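You operate a simulated robot arm through the tools that you are given. There is no shell and no other tool. Be economical: measure what you need, move in short steps, check, and stop when the job is done.

The job below is to be done with a simulated two-armed robot. You get a single attempt, and the scene is never put back.

TASK
Put the 30 m twine roll from the low bench on the front of the grey mat and the 25 m twine roll on the window sill. Stack the tin labelled "grease" from the low bench on top of the tin that says "putty". Open the labels drawer, take the wooden scoop and leave it inside and shut the drawer again. Push the tacks drawer shut. Take the yellow glue tin on the assembly bench and put it away on the lower shelf of the drying rack. Take the bead pot on the assembly bench and put it away on the fourth shelf from the bottom of the grey rack. Pull the lower left bench drawer open. Do these in any order. Set down upright: twine roll, yellow glue tin, bead pot.

It is judged by the outcome, as a careful person would: the job done as asked, and still so three seconds after it is handed in. It fails if anything else is knocked over, pushed out of place, dropped, spilled or broken.

THE ROBOT
Two 7-joint arms with two-finger parallel grippers on one trunk, on a base that drives. Base frame: it is fixed to the floor where the robot stands at the start and does not move with it; the origin is under the middle of the robot, x ahead of it, y to its left, z up; the surface under the hand at the start is at about z = 0.6. Units: m, rad, N and s.
The left shoulder is at the start at [0.06, 0.143, 0.876], the right one opposite. With the tool pointing down near the work surface each hand reaches from about 0.28 to 0.72 m from the robot's upright axis, wherever it stands, measured 20 degrees to its own side. Places, roughly: bead pot [1.25, -2, 1]; chest [2.2, -0.1, 0.4]; fourth shelf of the grey rack [-1, -3.7, 1.2]; front of the grey mat (17x37 cm) [4.28, -0.68, 0.86]; labels drawer [2.2, -0.1, 0.5]; lower left bench drawer [-2.1, 2.8, 0.4]; lower shelf of the drying rack [4.6, 0.6, 0.4]; tacks drawer [2.2, -0.4, 0.3]; tin [0.75, 0, 0.75]; twine roll [0.5, 0, 0.75]; window sill (126x24 cm) [-0.68, 3.68, 1.12]; wooden scoop (15x12x12 cm) [1.3, -0.1, 0.6]; yellow glue tin [0.75, -1.5, 1]. Payload 1.57 kg a hand.
The tool frame of a hand sits at the grasp point between the pads (the TCP): z along the fingers, y along the line on which they close. The tips reach 0.03 m beyond it. The gripper opens to 0.11 m. The fingers are 0.024 m wide and 0.012 m thick; the gripper's body (0.048 by 0.112 m) begins 0.078 m behind the TCP.
Orientation is that of the tool frame in the base frame, as a unit quaternion [w, x, y, z]. With the fingers straight down and closing along the base's y, the tool's x points along the base's -x, its y along +y and its z along -z.

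THE INTERFACE
- The arms move only by the tool play_rows. It takes "left_increments", "right_increments" or both (then of equal length, played together; a hand with none holds still); each is a list of rows, each a list of 7 numbers: the shift along the tool's x, y, z in m, then the turn, a rotation vector about the tool's x, y, z in rad, then the closure, from 0 (fully open) to 1 (shut). In form: [[dx, dy, dz, rx, ry, rz, claw], ...]. A call has 1 to 8 rows; each row shifts and turns the commanded pose from where the row before left it, along the tool's axes as they then stand. Rows are played at 5 a second. More than 0.05 m and 0.15 rad between two rows, or a gripper value outside its range, and nothing of the call is played. A pose out of reach is approached as far as the arm can. The call stops where the force on the tool passes 40 N (or 10 N more than at its start, if that is more) or the arm is blocked; 0.2 s more then pass. Each finger travels about 0.045 m/s and halts on what it meets, pressing with about 29 N; the grip force reading is that of the motor and also rises with nothing between the fingers. The clock runs only during rows and for 0.2 s after the last one: add rows that do not move to give the fingers time. It gives the time, the measured TCP pose, the force on the tool (base axes), the opening and the grip force at its end, in the units of the frame above (readings bear some noise), with the torque about the TCP (base axes, N m) and any sound that the robot's microphone picked up, and new pictures: "views" is both (left out), scene, wrist or none (wrist: the cameras of the hands that moved).
- Cameras (640 x 400 px; columns grow to the right, rows downward): "scene" is now at [0.0413, -0.0015, 1.4765]; the picture's right is [-0.00, -1.00, 0.00], its down [-0.81, 0.00, -0.59] and it looks along [0.59, -0.00, -0.81] (base axes); focal length 267 px, centre (320, 200). "left" rides on the left gripper at [0.07, -0.016, -0.141] in its tool frame; the picture's right is [0.23, 0.97, 0.00], its down [-0.85, 0.20, -0.48] and it looks along [-0.47, 0.11, 0.88] (tool axes); focal length 222 px, centre (320, 200). "right" rides on the right gripper at [0.07, 0.016, -0.141] in its tool frame; the picture's right is [-0.23, 0.97, 0.00], its down [-0.86, -0.20, -0.48] and it looks along [-0.47, -0.11, 0.88] (tool axes); focal length 222 px, centre (320, 200). There is no depth. A picture from a camera that has moved, and an enlarged one, comes with that camera's place and axes in the base frame and with its lens.
- lift_body(by): slides the trunk up (or, below 0, down) by that many m; the arms and the scene camera ride with it, the base frame stays. It gives what a move gives, with no picture.
- roll_base(legs): drives the robot by 1 to 6 legs, each [ahead, left, turn to the left] in m, m and rad, along the robot's own axes; the way and the turn of a leg run together, so that a leg with both is an arc; at most 1.5 m and 3.142 rad a leg. The arms and the cameras ride along, it lands a little off, and it stops where it bumps. It gives what a move gives, and a new picture of the scene camera.
- aim_head(pan, tilt): turns the head with the scene camera to pan (to the left, within 1.501 rad either way) and tilt (down, from -0.506 to 1.204), counted from straight ahead of the robot. It gives what a move gives, and a new picture of the scene camera.
- close_up(camera, box): a new picture of the part [left, top, right, bottom] of that camera's present view, enlarged. The clock stands still meanwhile.
- sign_off(): hands the job in; it is judged then, once.

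Work in short steps. Places have to be worked out from the pictures, the camera data and where the tool is seen: move nearer, look again, correct. Check each grasp and each placing, and mend what went wrong. You have 483 turns and 360 pictures in all, those below and enlarged ones among them. Open the grippers and draw the arms clear of the work before you hand the job in, unless the task says otherwise; then end with one line.

The tools are called after ">>>" as a command line: name --argument value ..., lists and objects as JSON in quotes. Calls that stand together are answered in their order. play_rows: Moves the arms, as the interface text tells. Its arguments: {"type":"object","properties":{"left_increments":{"type":"array"},"right_increments":{"type":"array"},"views":{"type":"string","enum":["both","scene","wrist","none"]}},"required":[]} The other tools are called the same way: lift_body (by) slides the trunk up or down; roll_base (legs) drives the base; aim_head (pan, tilt) turns the head that bears the scene camera; close_up (camera, box) takes an enlarged picture of a part of a camera's view; sign_off () hands the job in.

At the start:

```text
t: 0.0
left_ee_pos: [0.5351, 0.2327, 0.9619]
left_tool_rot: [0.0, -0.001, 1.0, 0.0]
left_force: [-0.7, 0.9, 0.3]
left_torque: [0.01, -0.02, 0.01]
left_finger_gap: 0.11
left_finger_force: 0.0
right_ee_pos: [0.4674, -0.1869, 0.9275]
right_tool_rot: [0.0, -0.001, 1.0, -0.001]
right_force: [-0.3, -0.1, -0.3]
right_torque: [0.0, -0.03, 0.0]
right_finger_gap: 0.1103
right_finger_force: 0.2
trunk travel left (down, up): [-0.475, 0.115]
robot x, y, heading: [-0.0007, -0.0004, 0.002]
head pan, tilt: [-0.002, 0.939]
```

scene: 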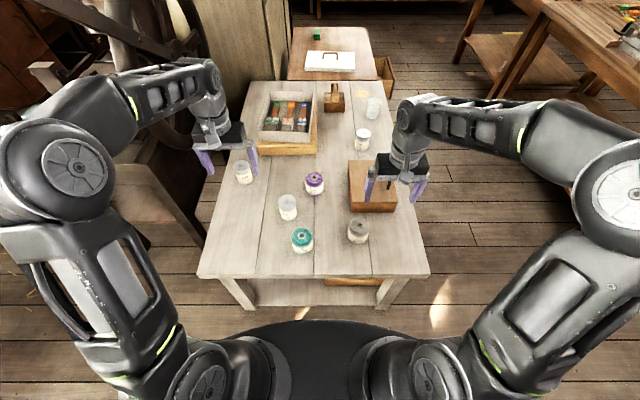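
right: 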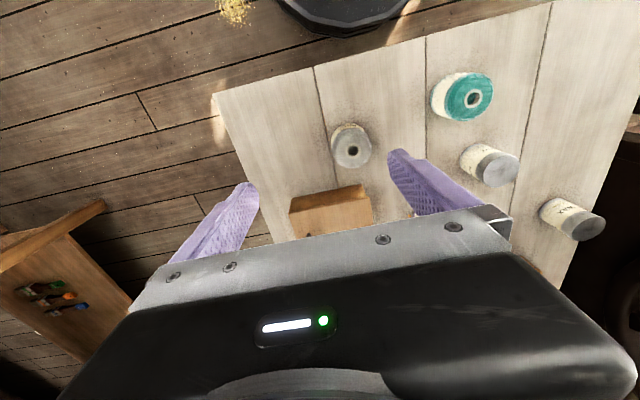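
left: 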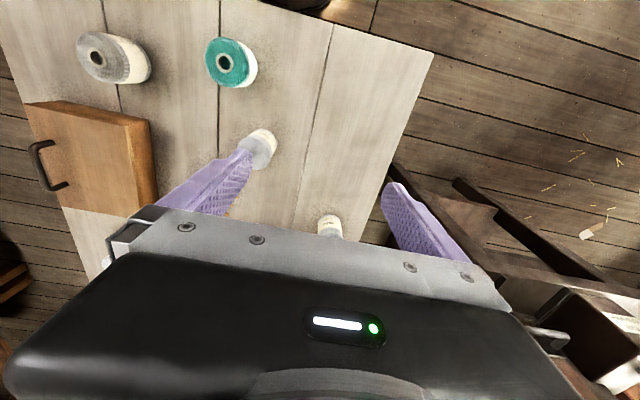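

I begin by enlarging the scene to read the labels on the bench.

>>> close_up --camera "scene" --box '[220, 150, 420, 275]'

>>> close_up --camera "scene" --box '[240, 20, 400, 150]'

```text
3.20 times, centred on (320, 212) of scene
camera zoom: at [0.0413, -0.0015, 1.4765], right [0.0, -1.0, 0.0], down [-0.81, 0.0, -0.59], along [0.59, 0.0, -0.81], focal length 854 px, centre (320, 160)
```

zoom: 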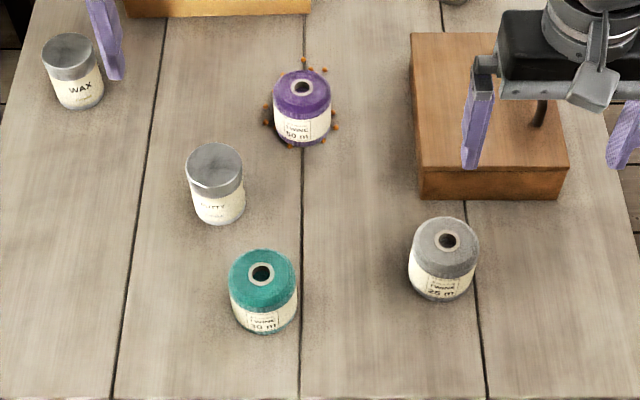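

```text
3.08 times, centred on (320, 85) of scene
camera zoom: at [0.0413, -0.0015, 1.4765], right [0.0, -1.0, 0.0], down [-0.81, 0.0, -0.59], along [0.59, 0.0, -0.81], focal length 822 px, centre (320, 554)
```

zoom: 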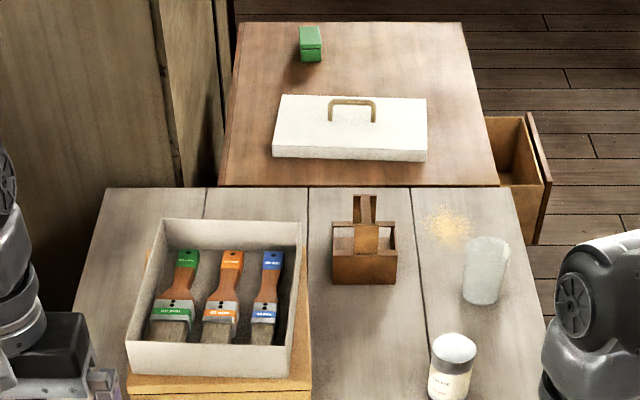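

Zooming further to read the teal roll, the middle tin and the tin far right.

>>> close_up --camera "scene" --box '[280, 215, 330, 260]'

>>> close_up --camera "scene" --box '[340, 85, 400, 155]'

>>> close_up --camera "scene" --box '[270, 185, 310, 225]'

```text
8.89 times, centred on (305, 238) of scene
camera zoom: at [0.0413, -0.0015, 1.4765], right [0.0, -1.0, 0.0], down [-0.81, 0.0, -0.59], along [0.59, 0.0, -0.81], focal length 2374 px, centre (453, -133)
```

zoom: 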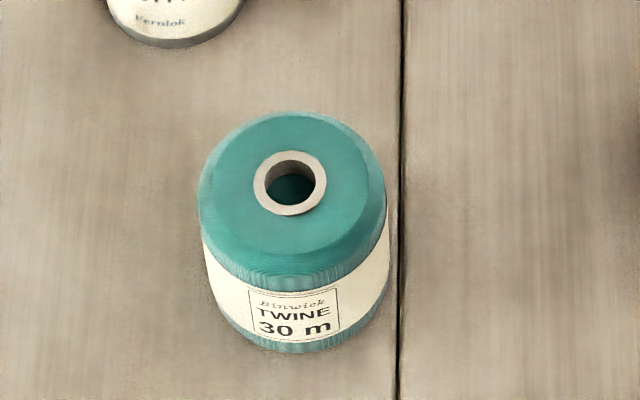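

```text
5.71 times, centred on (370, 120) of scene
camera zoom: at [0.0413, -0.0015, 1.4765], right [0.0, -1.0, 0.0], down [-0.81, 0.0, -0.59], along [0.59, 0.0, -0.81], focal length 1526 px, centre (34, 657)
```

zoom: 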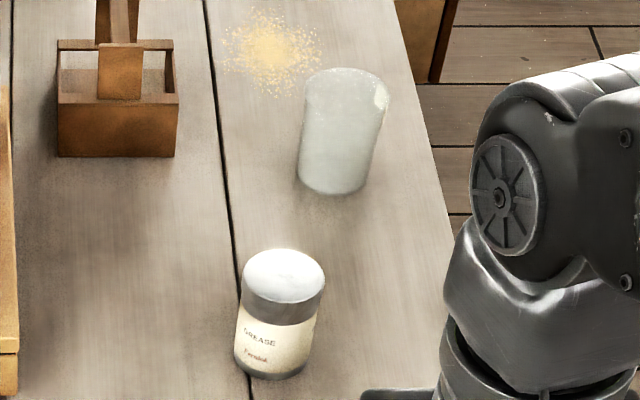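

```text
10.00 times, centred on (290, 205) of scene
camera zoom: at [0.0413, -0.0015, 1.4765], right [0.0, -1.0, 0.0], down [-0.81, 0.0, -0.59], along [0.59, 0.0, -0.81], focal length 2670 px, centre (620, 150)
```

zoom: 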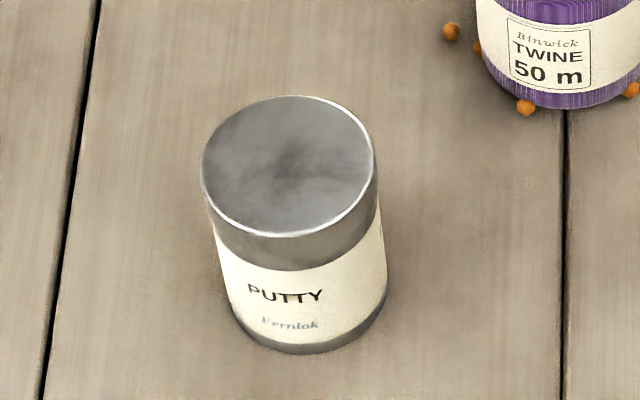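

The labels are read: teal is 30 m, grey is 25 m, the middle tin is putty and the far right tin is grease. I look around with the head to see the free floor to the right.

>>> aim_head --pan -0.9 --tilt 0.5

>>> aim_head --pan 0.0 --tilt 0.35

>>> aim_head --pan 1.3 --tilt 0.5

```text
t: 1.2
left_ee_pos: [0.5355, 0.2328, 0.9624]
left_tool_rot: [0.0, 0.0, 1.0, 0.0]
left_force: [0.2, 0.1, 0.0]
left_torque: [0.0, 0.01, 0.02]
left_finger_gap: 0.1101
left_finger_force: 0.1
right_ee_pos: [0.467, -0.1872, 0.929]
right_tool_rot: [0.0, 0.0, 1.0, 0.0]
right_force: [0.1, -0.2, -0.4]
right_torque: [0.02, 0.01, 0.0]
right_finger_gap: 0.1096
right_finger_force: 0.0
trunk travel left (down, up): [-0.475, 0.115]
robot x, y, heading: [-0.0012, 0.0035, 0.0]
head pan, tilt: [-0.901, 0.499]
camera scene: at [0.0245, -0.0726, 1.5131], right [-0.78, -0.62, 0.0], down [-0.3, 0.38, -0.88], along [0.55, -0.69, -0.48], focal length 267 px, centre (320, 200)
```

scene: 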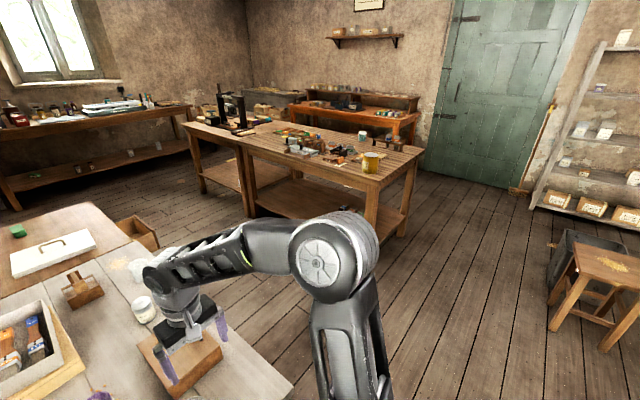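

```text
t: 2.4
left_ee_pos: [0.5364, 0.2326, 0.9622]
left_tool_rot: [0.0, 0.0, 1.0, 0.0]
left_force: [0.0, 0.1, -0.1]
left_torque: [-0.01, -0.05, -0.02]
left_finger_gap: 0.1103
left_finger_force: 0.0
right_ee_pos: [0.4675, -0.1863, 0.9279]
right_tool_rot: [-0.001, -0.001, 1.0, -0.001]
right_force: [0.3, 0.3, -0.5]
right_torque: [-0.01, 0.01, 0.01]
right_finger_gap: 0.11
right_finger_force: 0.1
trunk travel left (down, up): [-0.475, 0.115]
robot x, y, heading: [-0.0013, 0.0018, 0.001]
head pan, tilt: [0.0, 0.351]
camera scene: at [0.0611, -0.0015, 1.5268], right [0.0, -1.0, 0.0], down [-0.34, 0.0, -0.94], along [0.94, 0.0, -0.34], focal length 267 px, centre (320, 200)
```

scene: 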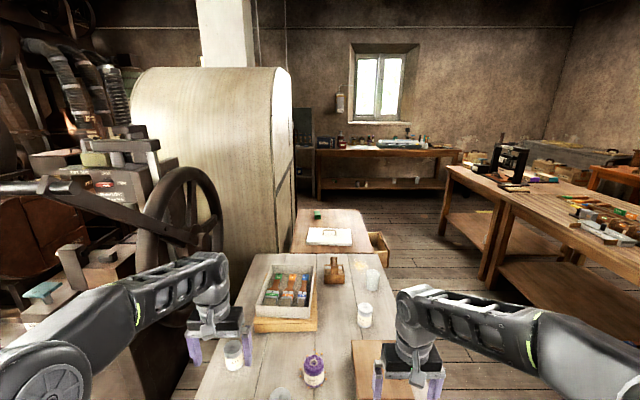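

```text
t: 3.9
left_ee_pos: [0.5373, 0.2321, 0.962]
left_tool_rot: [0.0, 0.0, 1.0, 0.0]
left_force: [-0.4, 0.1, 0.2]
left_torque: [0.0, 0.01, 0.02]
left_finger_gap: 0.1098
left_finger_force: 0.0
right_ee_pos: [0.4671, -0.1875, 0.9274]
right_tool_rot: [0.0, 0.0, 1.0, -0.001]
right_force: [0.0, 0.8, 0.0]
right_torque: [0.01, 0.01, -0.03]
right_finger_gap: 0.1099
right_finger_force: 0.0
trunk travel left (down, up): [-0.475, 0.115]
robot x, y, heading: [0.0008, 0.0004, 0.002]
head pan, tilt: [1.3, 0.499]
camera scene: at [-0.0077, 0.0863, 1.5132], right [0.96, -0.27, 0.0], down [-0.13, -0.46, -0.88], along [0.24, 0.85, -0.48], focal length 267 px, centre (320, 200)
```

scene: 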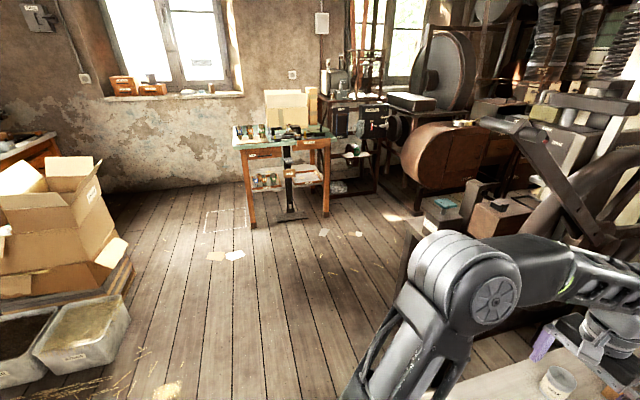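

The corridor right of the low bench runs from about y = -0.35 to -1.2. I back off, go right, turn to face +y, then look before strafing along the bench.

>>> roll_base --legs '[[-0.25, 0, 0], [0, -0.79, 0], [0, 0, 1.57]]'

>>> aim_head --pan -0.7 --tilt 0.7

```text
t: 13.2
left_ee_pos: [-0.4723, -0.2247, 0.9626]
left_tool_rot: [0.0, -0.701, 0.713, 0.0]
left_force: [0.0, 0.0, 0.6]
left_torque: [0.02, -0.01, -0.01]
left_finger_gap: 0.1098
left_finger_force: 0.0
right_ee_pos: [-0.054, -0.3008, 0.9263]
right_tool_rot: [0.0, -0.701, 0.713, 0.0]
right_force: [-0.4, -0.4, -0.2]
right_torque: [-0.02, -0.01, 0.01]
right_finger_gap: 0.1104
right_finger_force: 0.0
trunk travel left (down, up): [-0.475, 0.115]
robot x, y, heading: [-0.2451, -0.7636, 1.555]
head pan, tilt: [1.3, 0.499]
camera scene: at [-0.3376, -0.7703, 1.5132], right [0.28, 0.96, 0.0], down [0.46, -0.14, -0.88], along [-0.84, 0.25, -0.48], focal length 267 px, centre (320, 200)
```

scene: 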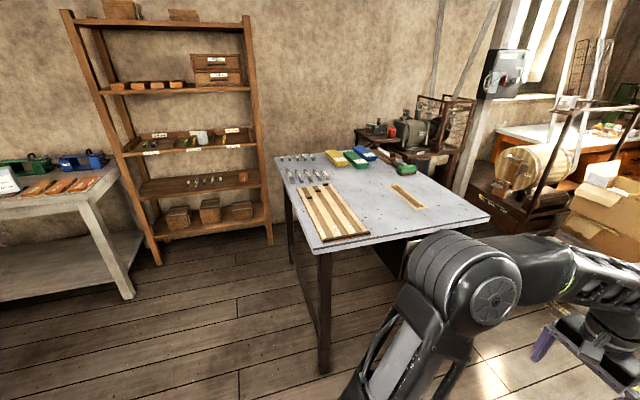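

```text
t: 15.1
left_ee_pos: [-0.4736, -0.2244, 0.9629]
left_tool_rot: [0.0, -0.702, 0.713, 0.0]
left_force: [-0.2, 0.1, -0.1]
left_torque: [-0.01, -0.01, -0.03]
left_finger_gap: 0.1098
left_finger_force: 0.1
right_ee_pos: [-0.0533, -0.3001, 0.9277]
right_tool_rot: [0.0, -0.701, 0.713, 0.0]
right_force: [-0.4, 1.0, 0.5]
right_torque: [0.0, -0.05, -0.02]
right_finger_gap: 0.1101
right_finger_force: 0.1
trunk travel left (down, up): [-0.475, 0.115]
robot x, y, heading: [-0.2481, -0.7682, 1.557]
head pan, tilt: [-0.7, 0.7]
camera scene: at [-0.1945, -0.7319, 1.4955], right [0.75, -0.66, 0.0], down [-0.42, -0.49, -0.76], along [0.5, 0.58, -0.64], focal length 267 px, centre (320, 200)
```

scene: 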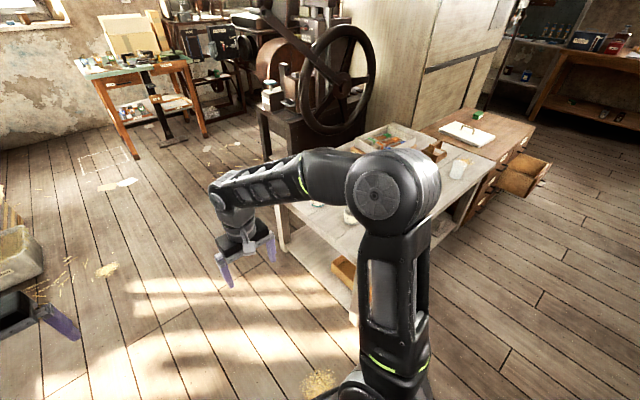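

The corridor is clear and the chest's drawers face −y. I strafe along the bench to stand level with the grease tin and scoop.

>>> roll_base --legs '[[0, -1.42, 0.013]]'

>>> aim_head --pan 0 --tilt 0.95

```text
t: 22.4
left_ee_pos: [0.9684, -0.229, 0.9616]
left_tool_rot: [0.0, 0.715, -0.699, 0.0]
left_force: [0.3, -0.4, 0.2]
left_torque: [-0.01, 0.01, 0.0]
left_finger_gap: 0.11
left_finger_force: 0.1
right_ee_pos: [1.3893, -0.2884, 0.9278]
right_tool_rot: [0.0, 0.716, -0.698, 0.0]
right_force: [0.0, -0.6, -0.4]
right_torque: [0.01, 0.0, 0.0]
right_finger_gap: 0.1101
right_finger_force: 0.0
trunk travel left (down, up): [-0.475, 0.115]
robot x, y, heading: [1.2138, -0.7587, 1.595]
head pan, tilt: [-0.7, 0.7]
camera scene: at [1.2654, -0.7248, 1.4954], right [0.78, -0.63, 0.0], down [-0.4, -0.5, -0.76], along [0.48, 0.6, -0.64], focal length 267 px, centre (320, 200)
```

scene: 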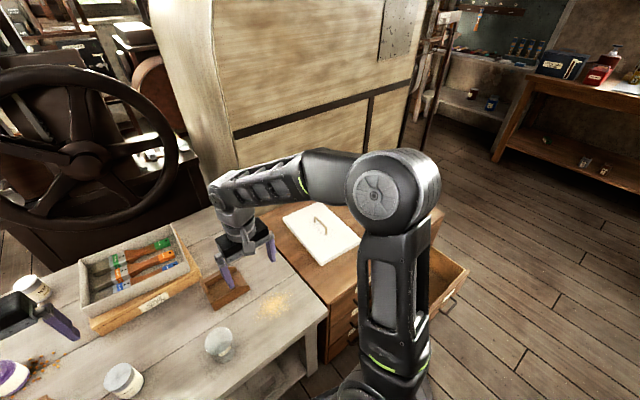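

```text
t: 23.4
left_ee_pos: [0.9685, -0.2294, 0.961]
left_tool_rot: [0.0, 0.715, -0.699, 0.0]
left_force: [-0.6, 0.1, -1.1]
left_torque: [-0.02, -0.03, 0.02]
left_finger_gap: 0.1101
left_finger_force: 0.1
right_ee_pos: [1.3902, -0.289, 0.9279]
right_tool_rot: [-0.001, 0.715, -0.699, 0.0]
right_force: [-0.3, 0.3, 0.1]
right_torque: [-0.01, -0.01, 0.02]
right_finger_gap: 0.1099
right_finger_force: 0.0
trunk travel left (down, up): [-0.475, 0.115]
robot x, y, heading: [1.2127, -0.7625, 1.586]
head pan, tilt: [0.0, 0.949]
camera scene: at [1.2103, -0.7183, 1.4757], right [1.0, 0.02, 0.0], down [0.02, -0.81, -0.58], along [-0.01, 0.58, -0.81], focal length 267 px, centre (320, 200)
```

scene: 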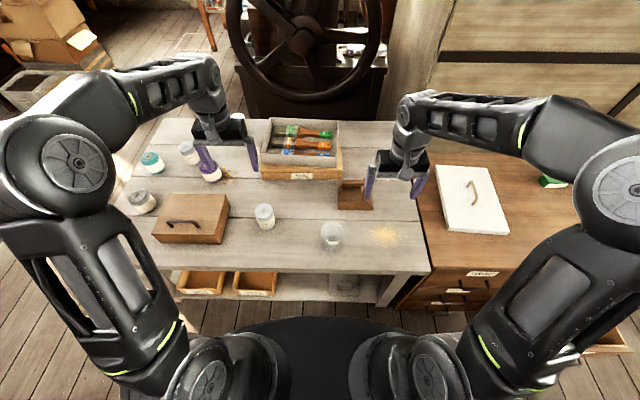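

Grease is judged at (1.00, −0.198), with its top at about z = 0.69. I move the left hand above it and look with the wrist camera.

>>> play_rows --left_increments '[[-0.031, -0.032, 0.02, 0, 0, 0, 0], [0, 0, 0.05, 0, 0, 0, 0], [0, 0, 0.05, 0, 0, 0, 0], [0, 0, 0.03, 0, 0, 0, 0], [0, 0, 0, 0, 0, 0, 0]]' --views "both"

```text
t: 24.6
left_ee_pos: [0.9968, -0.1951, 0.8102]
left_tool_rot: [0.0, 0.716, -0.698, 0.0]
left_force: [0.8, -0.5, -1.0]
left_torque: [0.0, 0.0, 0.01]
left_finger_gap: 0.1098
left_finger_force: 0.1
right_ee_pos: [1.3899, -0.2888, 0.9276]
right_tool_rot: [0.0, 0.715, -0.699, -0.001]
right_force: [0.3, 0.6, 0.3]
right_torque: [-0.01, 0.01, -0.01]
right_finger_gap: 0.1101
right_finger_force: 0.1
trunk travel left (down, up): [-0.475, 0.115]
robot x, y, heading: [1.2088, -0.7578, 1.592]
head pan, tilt: [0.0, 0.949]
camera scene: at [1.2103, -0.7184, 1.4757], right [1.0, 0.02, 0.0], down [0.02, -0.81, -0.58], along [-0.01, 0.58, -0.81], focal length 267 px, centre (320, 200)
camera left: at [1.0148, -0.2637, 0.9512], right [-0.97, -0.25, 0.0], down [-0.22, 0.85, 0.48], along [-0.12, 0.46, -0.88], focal length 222 px, centre (320, 200)
```

scene: 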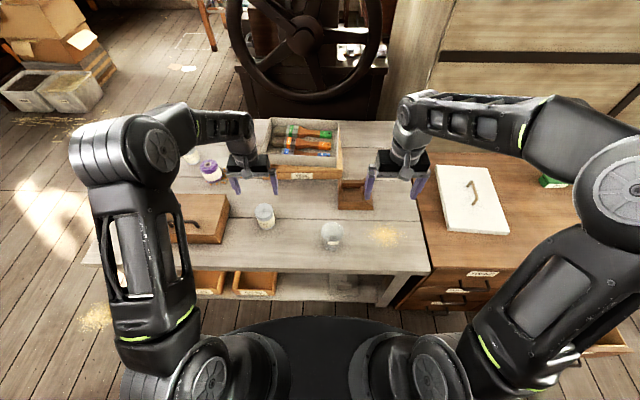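
left: 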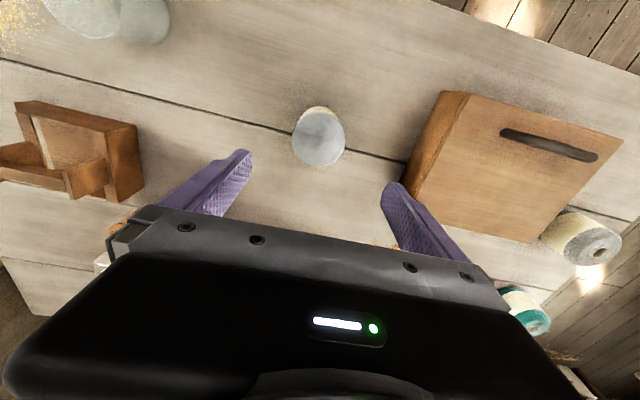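

The wrist view puts the tin at (1.000, −0.207). I shift slightly, descend to z = 0.65 and close.

>>> play_rows --left_increments '[[0.008, -0.003, 0.04, 0, 0, 0, 0], [0, 0, 0.05, 0, 0, 0, 0], [0, 0, 0.05, 0, 0, 0, 0], [0, 0, 0.02, 0, 0, 0, 0], [0, 0, 0, 0, 0, 0, 0.5], [0, 0, 0, 0, 0, 0, 0.8], [0, 0, 0, 0, 0, 0, 0.8], [0, 0, 0, 0, 0, 0, 0.8]]' --views "wrist"

```text
t: 26.4
left_ee_pos: [1.0033, -0.2073, 0.6499]
left_tool_rot: [0.0, 0.716, -0.698, 0.0]
left_force: [-1.5, 0.1, -0.2]
left_torque: [0.01, -0.02, 0.03]
left_finger_gap: 0.0638
left_finger_force: 23.7
right_ee_pos: [1.3893, -0.2879, 0.9264]
right_tool_rot: [0.0, 0.715, -0.699, -0.001]
right_force: [0.1, -1.1, 0.2]
right_torque: [0.02, -0.01, -0.02]
right_finger_gap: 0.1099
right_finger_force: 0.0
trunk travel left (down, up): [-0.475, 0.115]
robot x, y, heading: [1.2117, -0.7582, 1.593]
head pan, tilt: [0.0, 0.949]
camera left: at [1.021, -0.2763, 0.7915], right [-0.97, -0.25, 0.0], down [-0.22, 0.85, 0.48], along [-0.12, 0.46, -0.88], focal length 222 px, centre (320, 200)
```

left: 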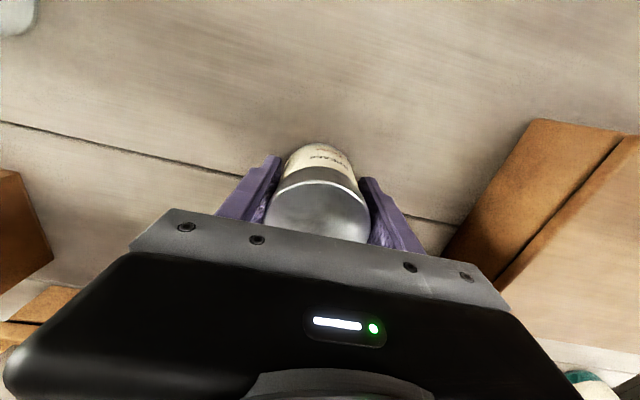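

Gripped (gap 0.064). I lift the tin and look at the scoop from the right wrist camera.

>>> play_rows --left_increments '[[0, 0, -0.05, 0, 0, 0, 0.8], [0, 0, -0.05, 0, 0, 0, 0.8], [0, 0, -0.05, 0, 0, 0, 0.8], [0, 0, -0.05, 0, 0, 0, 0.8], [0, 0, -0.05, 0, 0, 0, 0.8], [0, 0, -0.05, 0, 0, 0, 0.8]]' --right_increments '[[0, 0, 0, 0, 0, 0, 0], [0, 0, 0, 0, 0, 0, 0], [0, 0, 0, 0, 0, 0, 0], [0, 0, 0, 0, 0, 0, 0], [0, 0, 0, 0, 0, 0, 0], [0, 0, 0, 0, 0, 0, 0]]' --views "both"

```text
t: 27.9
left_ee_pos: [1.0035, -0.2032, 0.9518]
left_tool_rot: [0.0, 0.715, -0.699, 0.0]
left_force: [0.2, 0.3, -3.1]
left_torque: [-0.01, 0.0, -0.02]
left_finger_gap: 0.0637
left_finger_force: 29.3
right_ee_pos: [1.3899, -0.2886, 0.9276]
right_tool_rot: [0.0, 0.715, -0.699, 0.0]
right_force: [-0.4, -0.4, -0.3]
right_torque: [0.02, -0.01, -0.01]
right_finger_gap: 0.11
right_finger_force: 0.1
trunk travel left (down, up): [-0.475, 0.115]
robot x, y, heading: [1.213, -0.7647, 1.596]
head pan, tilt: [0.0, 0.949]
camera scene: at [1.2103, -0.7184, 1.4756], right [1.0, 0.02, 0.0], down [0.02, -0.81, -0.58], along [-0.01, 0.58, -0.81], focal length 267 px, centre (320, 200)
camera right: at [1.3753, -0.3589, 1.0692], right [-0.98, 0.2, 0.0], down [0.18, 0.86, 0.48], along [0.1, 0.47, -0.88], focal length 222 px, centre (320, 200)
camera left: at [1.0207, -0.2727, 1.0931], right [-0.97, -0.25, 0.0], down [-0.22, 0.85, 0.48], along [-0.12, 0.46, -0.88], focal length 222 px, centre (320, 200)
```

scene: 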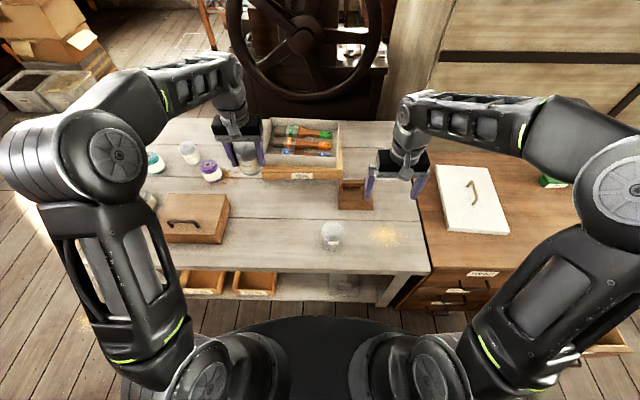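
right: 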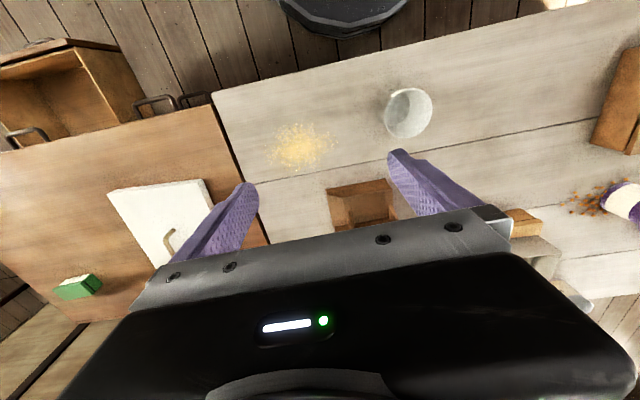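
left: 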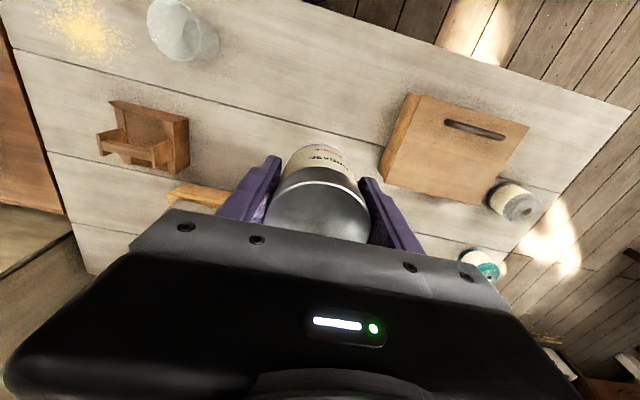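

Enlarging the left wrist view of the scoop to understand its shape.

>>> close_up --camera "left" --box '[80, 85, 210, 185]'

>>> close_up --camera "right" --box '[300, 150, 420, 240]'

```text
4.00 times, centred on (145, 135) of left
camera zoom: at [1.0207, -0.2727, 1.0931], right [-0.97, -0.25, 0.0], down [-0.22, 0.85, 0.48], along [-0.12, 0.46, -0.88], focal length 888 px, centre (1020, 460)
```

zoom: 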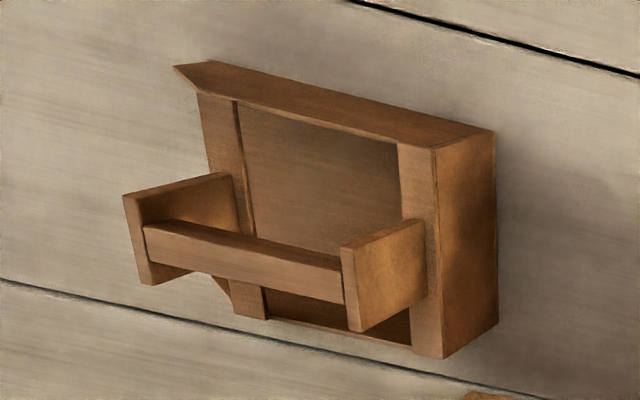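

```text
4.44 times, centred on (360, 195) of right
camera zoom: at [1.3753, -0.3589, 1.0692], right [-0.98, 0.2, 0.0], down [0.18, 0.86, 0.48], along [0.1, 0.47, -0.88], focal length 987 px, centre (142, 222)
```

zoom: 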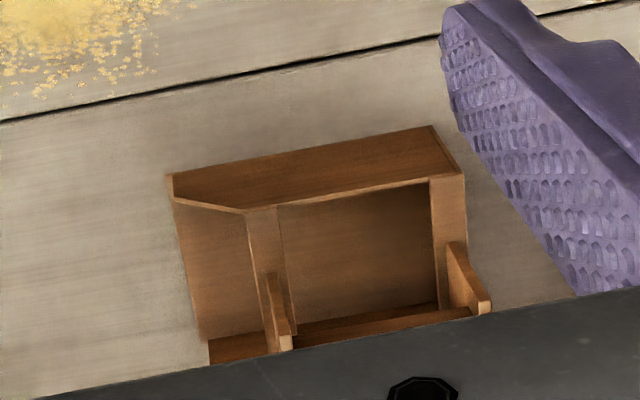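

The scoop spans x 1.27–1.42, y −0.13 to −0.02, and its handle bar runs along x, centred near (1.317, −0.08, 0.715). I drive a bit closer, then turn the right hand 90° so it closes across the bar.

>>> roll_base --legs '[[0.06, -0.05, -0.02]]'

>>> play_rows --right_increments '[[0, 0, 0, 0, 0, 0.149, 0], [0, 0, 0, 0, 0, 0.149, 0], [0, 0, 0, 0, 0, 0.149, 0], [0, 0, 0, 0, 0, 0.149, 0], [0, 0, 0, 0, 0, 0.149, 0], [0, 0, 0, 0, 0, 0.149, 0]]' --views "none"

>>> play_rows --right_increments '[[0, 0, 0, 0, 0, 0.149, 0], [0, 0, 0, 0, 0, 0.149, 0], [0, 0, 0, 0, 0, 0.149, 0], [0, 0, 0, 0, 0, 0.149, 0], [0, 0, 0, 0, 0, 0.08, 0], [0, 0, 0, 0, 0, 0, 0]]' --views "both"

```text
t: 28.9
left_ee_pos: [1.0624, -0.1383, 0.9509]
left_tool_rot: [0.002, 0.709, -0.705, 0.0]
left_force: [0.2, 0.9, -3.4]
left_torque: [-0.05, 0.02, 0.01]
left_finger_gap: 0.0637
left_finger_force: 28.7
right_ee_pos: [1.4479, -0.2312, 0.9267]
right_tool_rot: [0.0, 0.709, -0.705, 0.001]
right_force: [0.1, 0.3, -0.8]
right_torque: [-0.03, 0.02, -0.03]
right_finger_gap: 0.1098
right_finger_force: 0.0
trunk travel left (down, up): [-0.475, 0.115]
robot x, y, heading: [1.2579, -0.6996, 1.576]
head pan, tilt: [0.0, 0.949]
camera scene: at [1.2612, -0.657, 1.4756], right [1.0, 0.01, 0.0], down [0.0, -0.81, -0.58], along [0.0, 0.58, -0.81], focal length 267 px, centre (320, 200)
```

scene: 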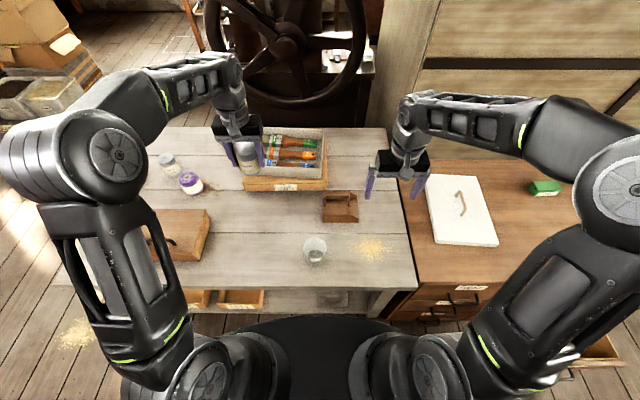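

```text
t: 30.3
left_ee_pos: [1.0621, -0.1396, 0.9515]
left_tool_rot: [0.0, 0.709, -0.705, -0.001]
left_force: [0.2, -0.6, -2.8]
left_torque: [0.0, -0.03, -0.01]
left_finger_gap: 0.0638
left_finger_force: 28.7
right_ee_pos: [1.4463, -0.2316, 0.927]
right_tool_rot: [0.0, -0.332, 0.943, 0.0]
right_force: [0.3, -0.3, 0.2]
right_torque: [0.01, 0.01, 0.0]
right_finger_gap: 0.1103
right_finger_force: 0.0
trunk travel left (down, up): [-0.475, 0.115]
robot x, y, heading: [1.2614, -0.6981, 1.583]
head pan, tilt: [0.0, 0.949]
```

```text
t: 31.7
left_ee_pos: [1.0613, -0.1395, 0.9514]
left_tool_rot: [0.0, 0.709, -0.706, 0.0]
left_force: [-0.6, 0.0, -3.3]
left_torque: [0.0, 0.0, -0.02]
left_finger_gap: 0.0636
left_finger_force: 28.9
right_ee_pos: [1.4464, -0.2313, 0.9273]
right_tool_rot: [0.0, -0.003, 1.0, 0.0]
right_force: [-0.8, -0.3, 0.3]
right_torque: [0.03, -0.01, 0.0]
right_finger_gap: 0.1099
right_finger_force: 0.1
trunk travel left (down, up): [-0.475, 0.115]
robot x, y, heading: [1.2618, -0.7018, 1.573]
head pan, tilt: [0.0, 0.949]
camera scene: at [1.2601, -0.6583, 1.4757], right [1.0, 0.01, 0.0], down [0.0, -0.81, -0.58], along [0.0, 0.58, -0.81], focal length 267 px, centre (320, 200)
camera right: at [1.3773, -0.2157, 1.0691], right [0.22, 0.97, 0.0], down [0.86, -0.2, 0.48], along [0.47, -0.11, -0.88], focal length 222 px, centre (320, 200)
```

scene: 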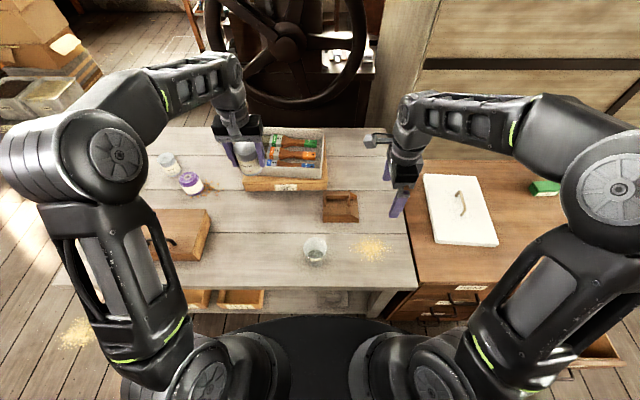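
right: 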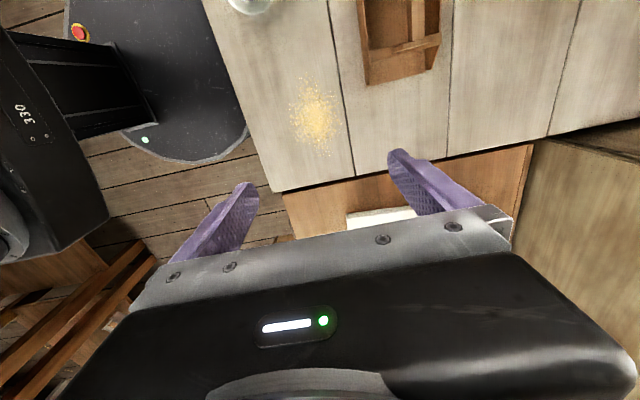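

The tool now closes along y. I move above the bar and down to z ≈ 0.82, then look.

>>> play_rows --right_increments '[[0.035, 0.035, 0, 0, 0, 0, 0], [0.035, 0.035, 0, 0, 0, 0, 0], [0.035, 0.035, 0, 0, 0, 0, 0], [0.024, 0.035, 0.02, 0, 0, 0, 0], [0, 0.01, 0.045, 0, 0, 0, 0], [0, 0, 0.04, 0, 0, 0, 0], [0, 0, 0, 0, 0, 0, 0]]' --views "both"

```text
t: 33.3
left_ee_pos: [1.062, -0.1392, 0.9522]
left_tool_rot: [0.0, 0.709, -0.705, 0.0]
left_force: [0.5, -0.2, -2.5]
left_torque: [-0.03, 0.02, -0.01]
left_finger_gap: 0.0637
left_finger_force: 28.9
right_ee_pos: [1.32, -0.0839, 0.8228]
right_tool_rot: [0.0, -0.002, 1.0, 0.0]
right_force: [-0.1, -0.4, 0.4]
right_torque: [-0.02, 0.02, 0.0]
right_finger_gap: 0.1101
right_finger_force: 0.0
trunk travel left (down, up): [-0.475, 0.115]
robot x, y, heading: [1.2649, -0.7012, 1.577]
head pan, tilt: [0.0, 0.949]
camera scene: at [1.26, -0.6584, 1.4757], right [1.0, 0.01, 0.0], down [0.0, -0.81, -0.58], along [0.0, 0.58, -0.81], focal length 267 px, centre (320, 200)
camera right: at [1.2508, -0.0683, 0.9638], right [0.22, 0.98, 0.0], down [0.86, -0.19, 0.48], along [0.47, -0.11, -0.88], focal length 222 px, centre (320, 200)
```

scene: 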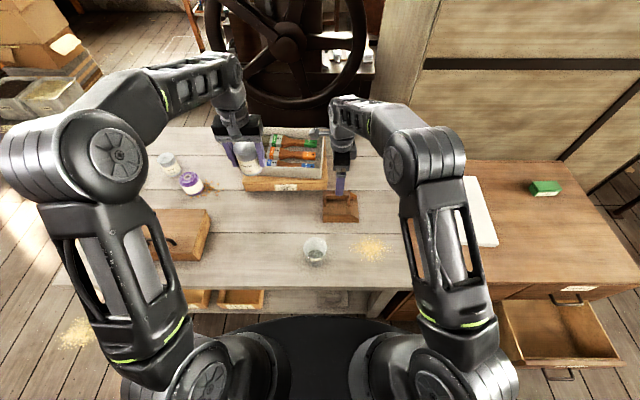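
right: 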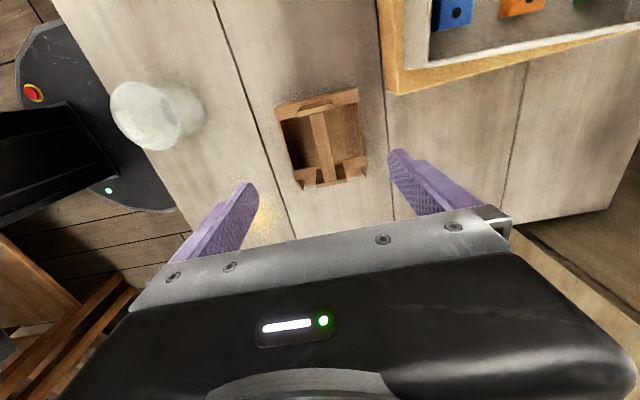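

The wrist view puts the bar at (1.315, −0.081), nearly under the hand. I descend to z = 0.70 and close on it.

>>> play_rows --right_increments '[[0.004, 0.002, 0.045, 0, 0, 0, 0.3], [0, 0, 0.045, 0, 0, 0, 0.3], [0, 0, 0.032, 0, 0, 0, 0.3], [0, 0, 0, 0, 0, 0, 0.6], [0, 0, 0, 0, 0, 0, 1], [0, 0, 0, 0, 0, 0, 1], [0, 0, 0, 0, 0, 0, 1], [0, 0, 0, 0, 0, 0, 1]]' --views "wrist"

```text
t: 35.1
left_ee_pos: [1.062, -0.1399, 0.9523]
left_tool_rot: [0.0, 0.709, -0.706, -0.001]
left_force: [-0.1, 0.4, -3.1]
left_torque: [0.0, -0.02, 0.0]
left_finger_gap: 0.0636
left_finger_force: 29.1
right_ee_pos: [1.3128, -0.0807, 0.6993]
right_tool_rot: [0.0, -0.003, 1.0, 0.0]
right_force: [0.0, 0.7, -0.3]
right_torque: [0.03, 0.04, 0.05]
right_finger_gap: 0.0156
right_finger_force: 25.3
trunk travel left (down, up): [-0.475, 0.115]
robot x, y, heading: [1.2652, -0.6986, 1.578]
head pan, tilt: [0.0, 0.949]
camera right: at [1.2443, -0.0666, 0.8417], right [0.22, 0.98, 0.0], down [0.86, -0.19, 0.48], along [0.47, -0.11, -0.88], focal length 222 px, centre (320, 200)
```

right: 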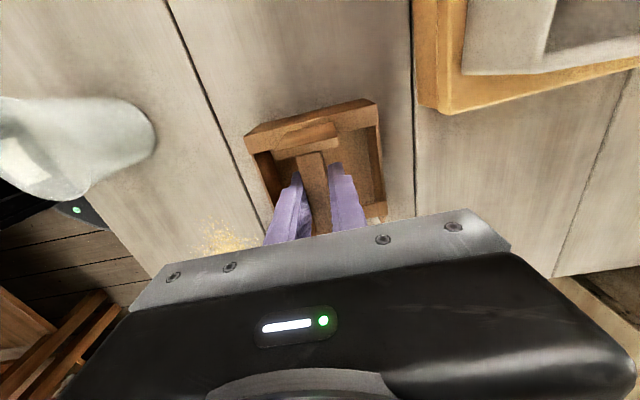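

The bar is gripped (gap 0.016). I lift the scoop straight up and check it hangs level.

>>> play_rows --right_increments '[[0, 0, -0.04, 0, 0, 0, 1], [0, 0, -0.05, 0, 0, 0, 1], [0, 0, -0.05, 0, 0, 0, 1], [0, 0, -0.05, 0, 0, 0, 1], [0, 0, -0.05, 0, 0, 0, 1], [0, 0, -0.03, 0, 0, 0, 1], [0, 0, 0, 0, 0, 0, 1]]' --views "both"

```text
t: 36.7
left_ee_pos: [1.0613, -0.1397, 0.951]
left_tool_rot: [0.0, 0.709, -0.705, 0.0]
left_force: [0.3, -0.3, -2.9]
left_torque: [0.02, 0.02, -0.01]
left_finger_gap: 0.0637
left_finger_force: 29.2
right_ee_pos: [1.3177, -0.0784, 0.9604]
right_tool_rot: [0.0, -0.002, 1.0, 0.001]
right_force: [0.3, 0.4, -2.8]
right_torque: [0.01, 0.05, -0.03]
right_finger_gap: 0.016
right_finger_force: 29.1
right hand out of reach, approached as far as the arm can: row 6
trunk travel left (down, up): [-0.475, 0.115]
robot x, y, heading: [1.2634, -0.701, 1.576]
head pan, tilt: [0.0, 0.949]
camera scene: at [1.26, -0.6581, 1.4757], right [1.0, 0.01, 0.0], down [0.0, -0.81, -0.58], along [0.0, 0.58, -0.81], focal length 267 px, centre (320, 200)
camera right: at [1.2483, -0.0632, 1.1036], right [0.22, 0.98, 0.0], down [0.86, -0.19, 0.48], along [0.47, -0.1, -0.88], focal length 222 px, centre (320, 200)
```

scene: 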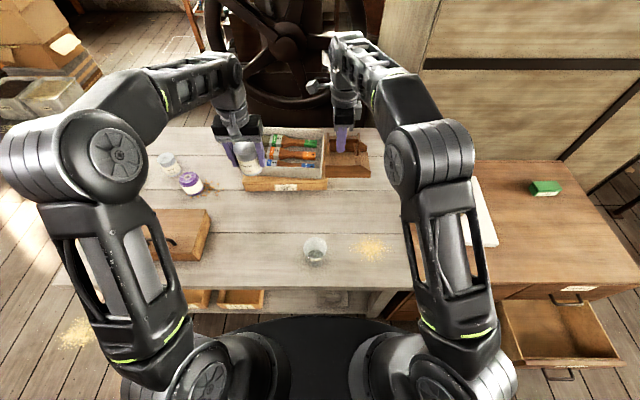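
right: 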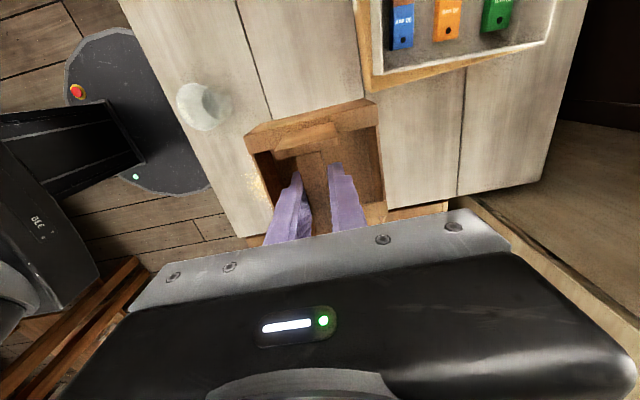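

Level and secure. I draw the right hand in toward the robot, then drive back round to the front of the bench.

>>> play_rows --right_increments '[[-0.02, -0.045, 0, 0, 0, 0, 1], [-0.02, -0.045, 0, 0, 0, 0, 1], [-0.03, -0.04, 0, 0, 0, 0, 1], [-0.03, -0.03, 0, 0, 0, 0, 1], [0, 0, 0, 0, 0, 0, 1]]' --views "none"

>>> roll_base --legs '[[-0.06, 0, 0], [0, 1.48, 0], [0, 0, -1.57], [0, 0.72, 0]]'

```text
t: 37.9
left_ee_pos: [1.0598, -0.1391, 0.9507]
left_tool_rot: [0.0, 0.709, -0.705, 0.0]
left_force: [0.6, -0.1, -2.3]
left_torque: [-0.05, 0.01, -0.01]
left_finger_gap: 0.0637
left_finger_force: 28.9
right_ee_pos: [1.4173, -0.2377, 0.9611]
right_tool_rot: [-0.001, -0.003, 1.0, -0.001]
right_force: [1.1, -0.3, -2.3]
right_torque: [0.04, 0.06, -0.03]
right_finger_gap: 0.0157
right_finger_force: 29.0
trunk travel left (down, up): [-0.475, 0.115]
robot x, y, heading: [1.2608, -0.7004, 1.573]
head pan, tilt: [0.0, 0.949]
```

```text
t: 53.1
left_ee_pos: [0.3658, 0.157, 0.9511]
left_tool_rot: [0.0, 0.009, 1.0, 0.0]
left_force: [0.5, -0.8, -2.6]
left_torque: [0.01, 0.02, -0.01]
left_finger_gap: 0.0636
left_finger_force: 30.1
right_ee_pos: [0.2602, -0.1961, 0.9617]
right_tool_rot: [0.0, 0.713, 0.701, 0.001]
right_force: [0.3, 0.5, -2.8]
right_torque: [0.03, 0.02, 0.0]
right_finger_gap: 0.0157
right_finger_force: 29.0
trunk travel left (down, up): [-0.475, 0.115]
robot x, y, heading: [-0.202, -0.033, -0.018]
head pan, tilt: [0.0, 0.949]
camera scene: at [-0.1578, -0.0333, 1.4757], right [-0.02, -1.0, 0.0], down [-0.81, 0.01, -0.58], along [0.58, -0.01, -0.81], focal length 267 px, centre (320, 200)
```

scene: 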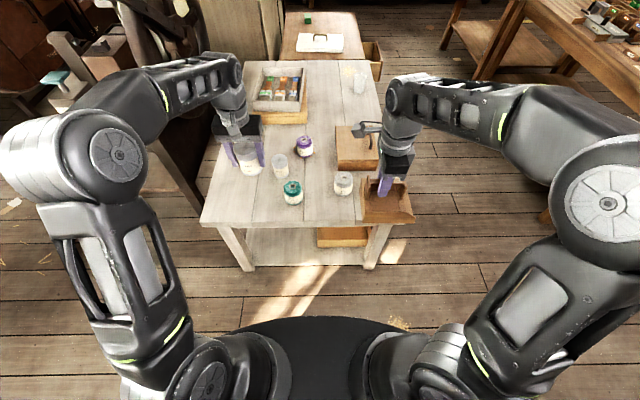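

I drive forward to working distance and re-measure the putty tin.

>>> roll_base --legs '[[0.2, 0.02, 0.018]]'

>>> close_up --camera "scene" --box '[220, 130, 420, 260]'

```text
t: 54.7
left_ee_pos: [0.5607, 0.1872, 0.9505]
left_tool_rot: [-0.001, -0.001, 1.0, 0.001]
left_force: [0.7, -1.1, -3.1]
left_torque: [0.0, 0.02, 0.01]
left_finger_gap: 0.0633
left_finger_force: 29.3
right_ee_pos: [0.4609, -0.1673, 0.9602]
right_tool_rot: [-0.001, 0.706, 0.709, -0.001]
right_force: [0.1, -0.1, -2.9]
right_torque: [0.07, 0.02, 0.0]
right_finger_gap: 0.0158
right_finger_force: 29.1
trunk travel left (down, up): [-0.475, 0.115]
robot x, y, heading: [-0.0036, -0.0123, 0.003]
head pan, tilt: [0.0, 0.949]
camera scene: at [0.041, -0.0139, 1.4756], right [0.0, -1.0, 0.0], down [-0.81, 0.0, -0.58], along [0.58, 0.0, -0.81], focal length 267 px, centre (320, 200)
```

scene: 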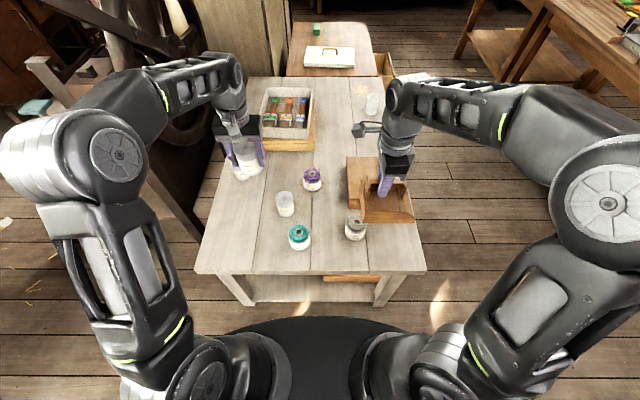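

```text
3.08 times, centred on (320, 195) of scene
camera zoom: at [0.041, -0.0139, 1.4756], right [0.0, -1.0, 0.0], down [-0.81, 0.0, -0.58], along [0.58, 0.0, -0.81], focal length 822 px, centre (320, 215)
```

zoom: 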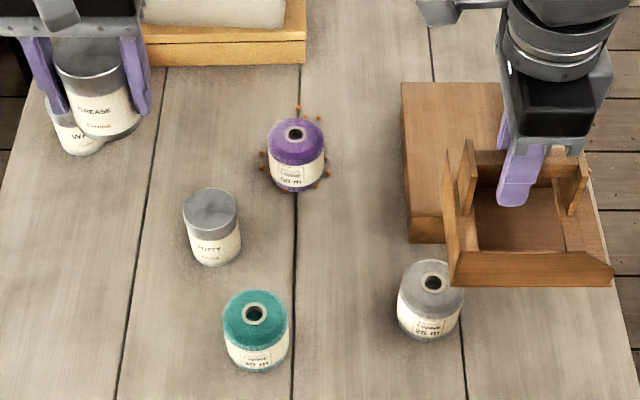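

Zooming on the putty tin for an accurate centre.

>>> close_up --camera "scene" --box '[265, 180, 305, 220]'

>>> close_up --camera "left" --box '[160, 60, 480, 260]'

```text
10.00 times, centred on (285, 200) of scene
camera zoom: at [0.041, -0.0139, 1.4756], right [0.0, -1.0, 0.0], down [-0.81, 0.0, -0.58], along [0.58, 0.0, -0.81], focal length 2670 px, centre (670, 200)
```

zoom: 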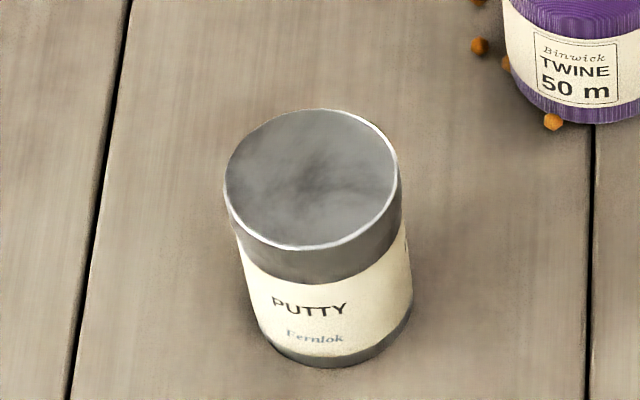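

```text
2.00 times, centred on (320, 160) of left
camera zoom: at [0.4909, 0.1705, 1.0916], right [-0.23, 0.97, 0.0], down [0.86, 0.2, 0.48], along [0.46, 0.11, -0.88], focal length 444 px, centre (320, 280)
```

zoom: 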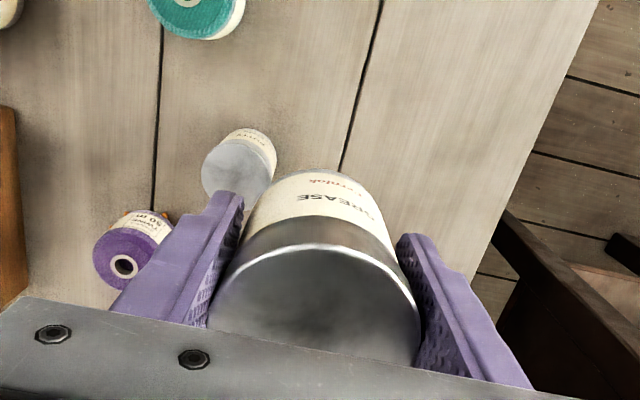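

The putty is judged at about (0.615, 0.12). I move the grease tin above it, staying a few cm clear, and compare both tins in the same camera.

>>> play_rows --left_increments '[[-0.03, -0.03, 0, 0, 0, 0, 0.8], [-0.025, -0.037, 0, 0, 0, 0, 0.8], [0, 0, 0.05, 0, 0, 0, 0.8], [0, 0, 0.05, 0, 0, 0, 0.8], [0, 0, 0.05, 0, 0, 0, 0.8], [0, 0, 0.02, 0, 0, 0, 0.8], [0, 0, 0, 0, 0, 0, 0.8]]' --views "none"

>>> close_up --camera "scene" --box '[255, 150, 335, 220]'

```text
t: 56.3
left_ee_pos: [0.6172, 0.1206, 0.7817]
left_tool_rot: [0.0, -0.001, 1.0, 0.0]
left_force: [-0.2, -0.2, -3.1]
left_torque: [-0.01, 0.04, -0.05]
left_finger_gap: 0.0638
left_finger_force: 28.7
right_ee_pos: [0.4609, -0.1684, 0.9628]
right_tool_rot: [0.0, 0.705, 0.709, 0.0]
right_force: [-0.3, -0.6, -2.7]
right_torque: [0.04, -0.02, -0.01]
right_finger_gap: 0.0156
right_finger_force: 28.9
trunk travel left (down, up): [-0.475, 0.115]
robot x, y, heading: [-0.002, -0.0119, 0.009]
head pan, tilt: [0.0, 0.949]
```

```text
5.71 times, centred on (295, 185) of scene
camera zoom: at [0.0397, -0.0141, 1.4757], right [0.0, -1.0, 0.0], down [-0.81, 0.0, -0.58], along [0.58, 0.0, -0.81], focal length 1526 px, centre (463, 286)
```

zoom: 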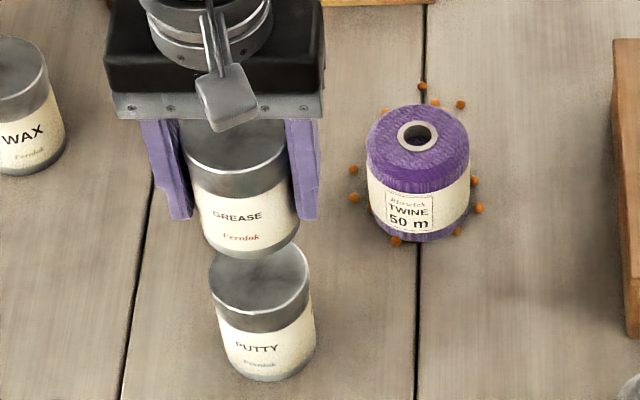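

The held tin is about 7 mm too far in x and aligned in y. I correct, lower 3.5 cm and check.

>>> play_rows --left_increments '[[0.007, 0, 0.01, 0, 0, 0, 0.8], [0, 0, 0.015, 0, 0, 0, 0.8], [0, 0, 0.01, 0, 0, 0, 0.8], [0, 0, 0, 0, 0, 0, 0.8]]' --views "none"

>>> close_up --camera "scene" --box '[260, 160, 330, 220]'

```text
t: 57.3
left_ee_pos: [0.6066, 0.1213, 0.7458]
left_tool_rot: [0.0, -0.001, 1.0, 0.0]
left_force: [-0.4, 0.1, -2.2]
left_torque: [0.02, 0.01, 0.0]
left_finger_gap: 0.0638
left_finger_force: 28.3
right_ee_pos: [0.4608, -0.1684, 0.9625]
right_tool_rot: [0.0, 0.706, 0.708, 0.0]
right_force: [0.1, 0.2, -2.8]
right_torque: [0.02, 0.0, -0.01]
right_finger_gap: 0.0158
right_finger_force: 28.9
trunk travel left (down, up): [-0.475, 0.115]
robot x, y, heading: [0.0009, -0.0109, 0.007]
head pan, tilt: [0.0, 0.949]
```

```text
6.67 times, centred on (295, 190) of scene
camera zoom: at [0.0397, -0.0141, 1.4757], right [0.0, -1.0, 0.0], down [-0.81, 0.0, -0.58], along [0.58, 0.0, -0.81], focal length 1780 px, centre (487, 267)
```

zoom: 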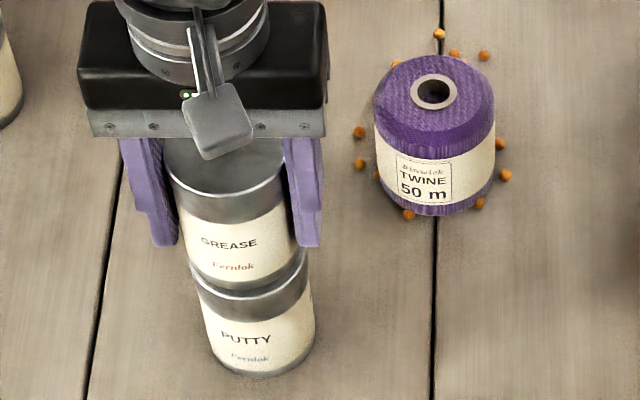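

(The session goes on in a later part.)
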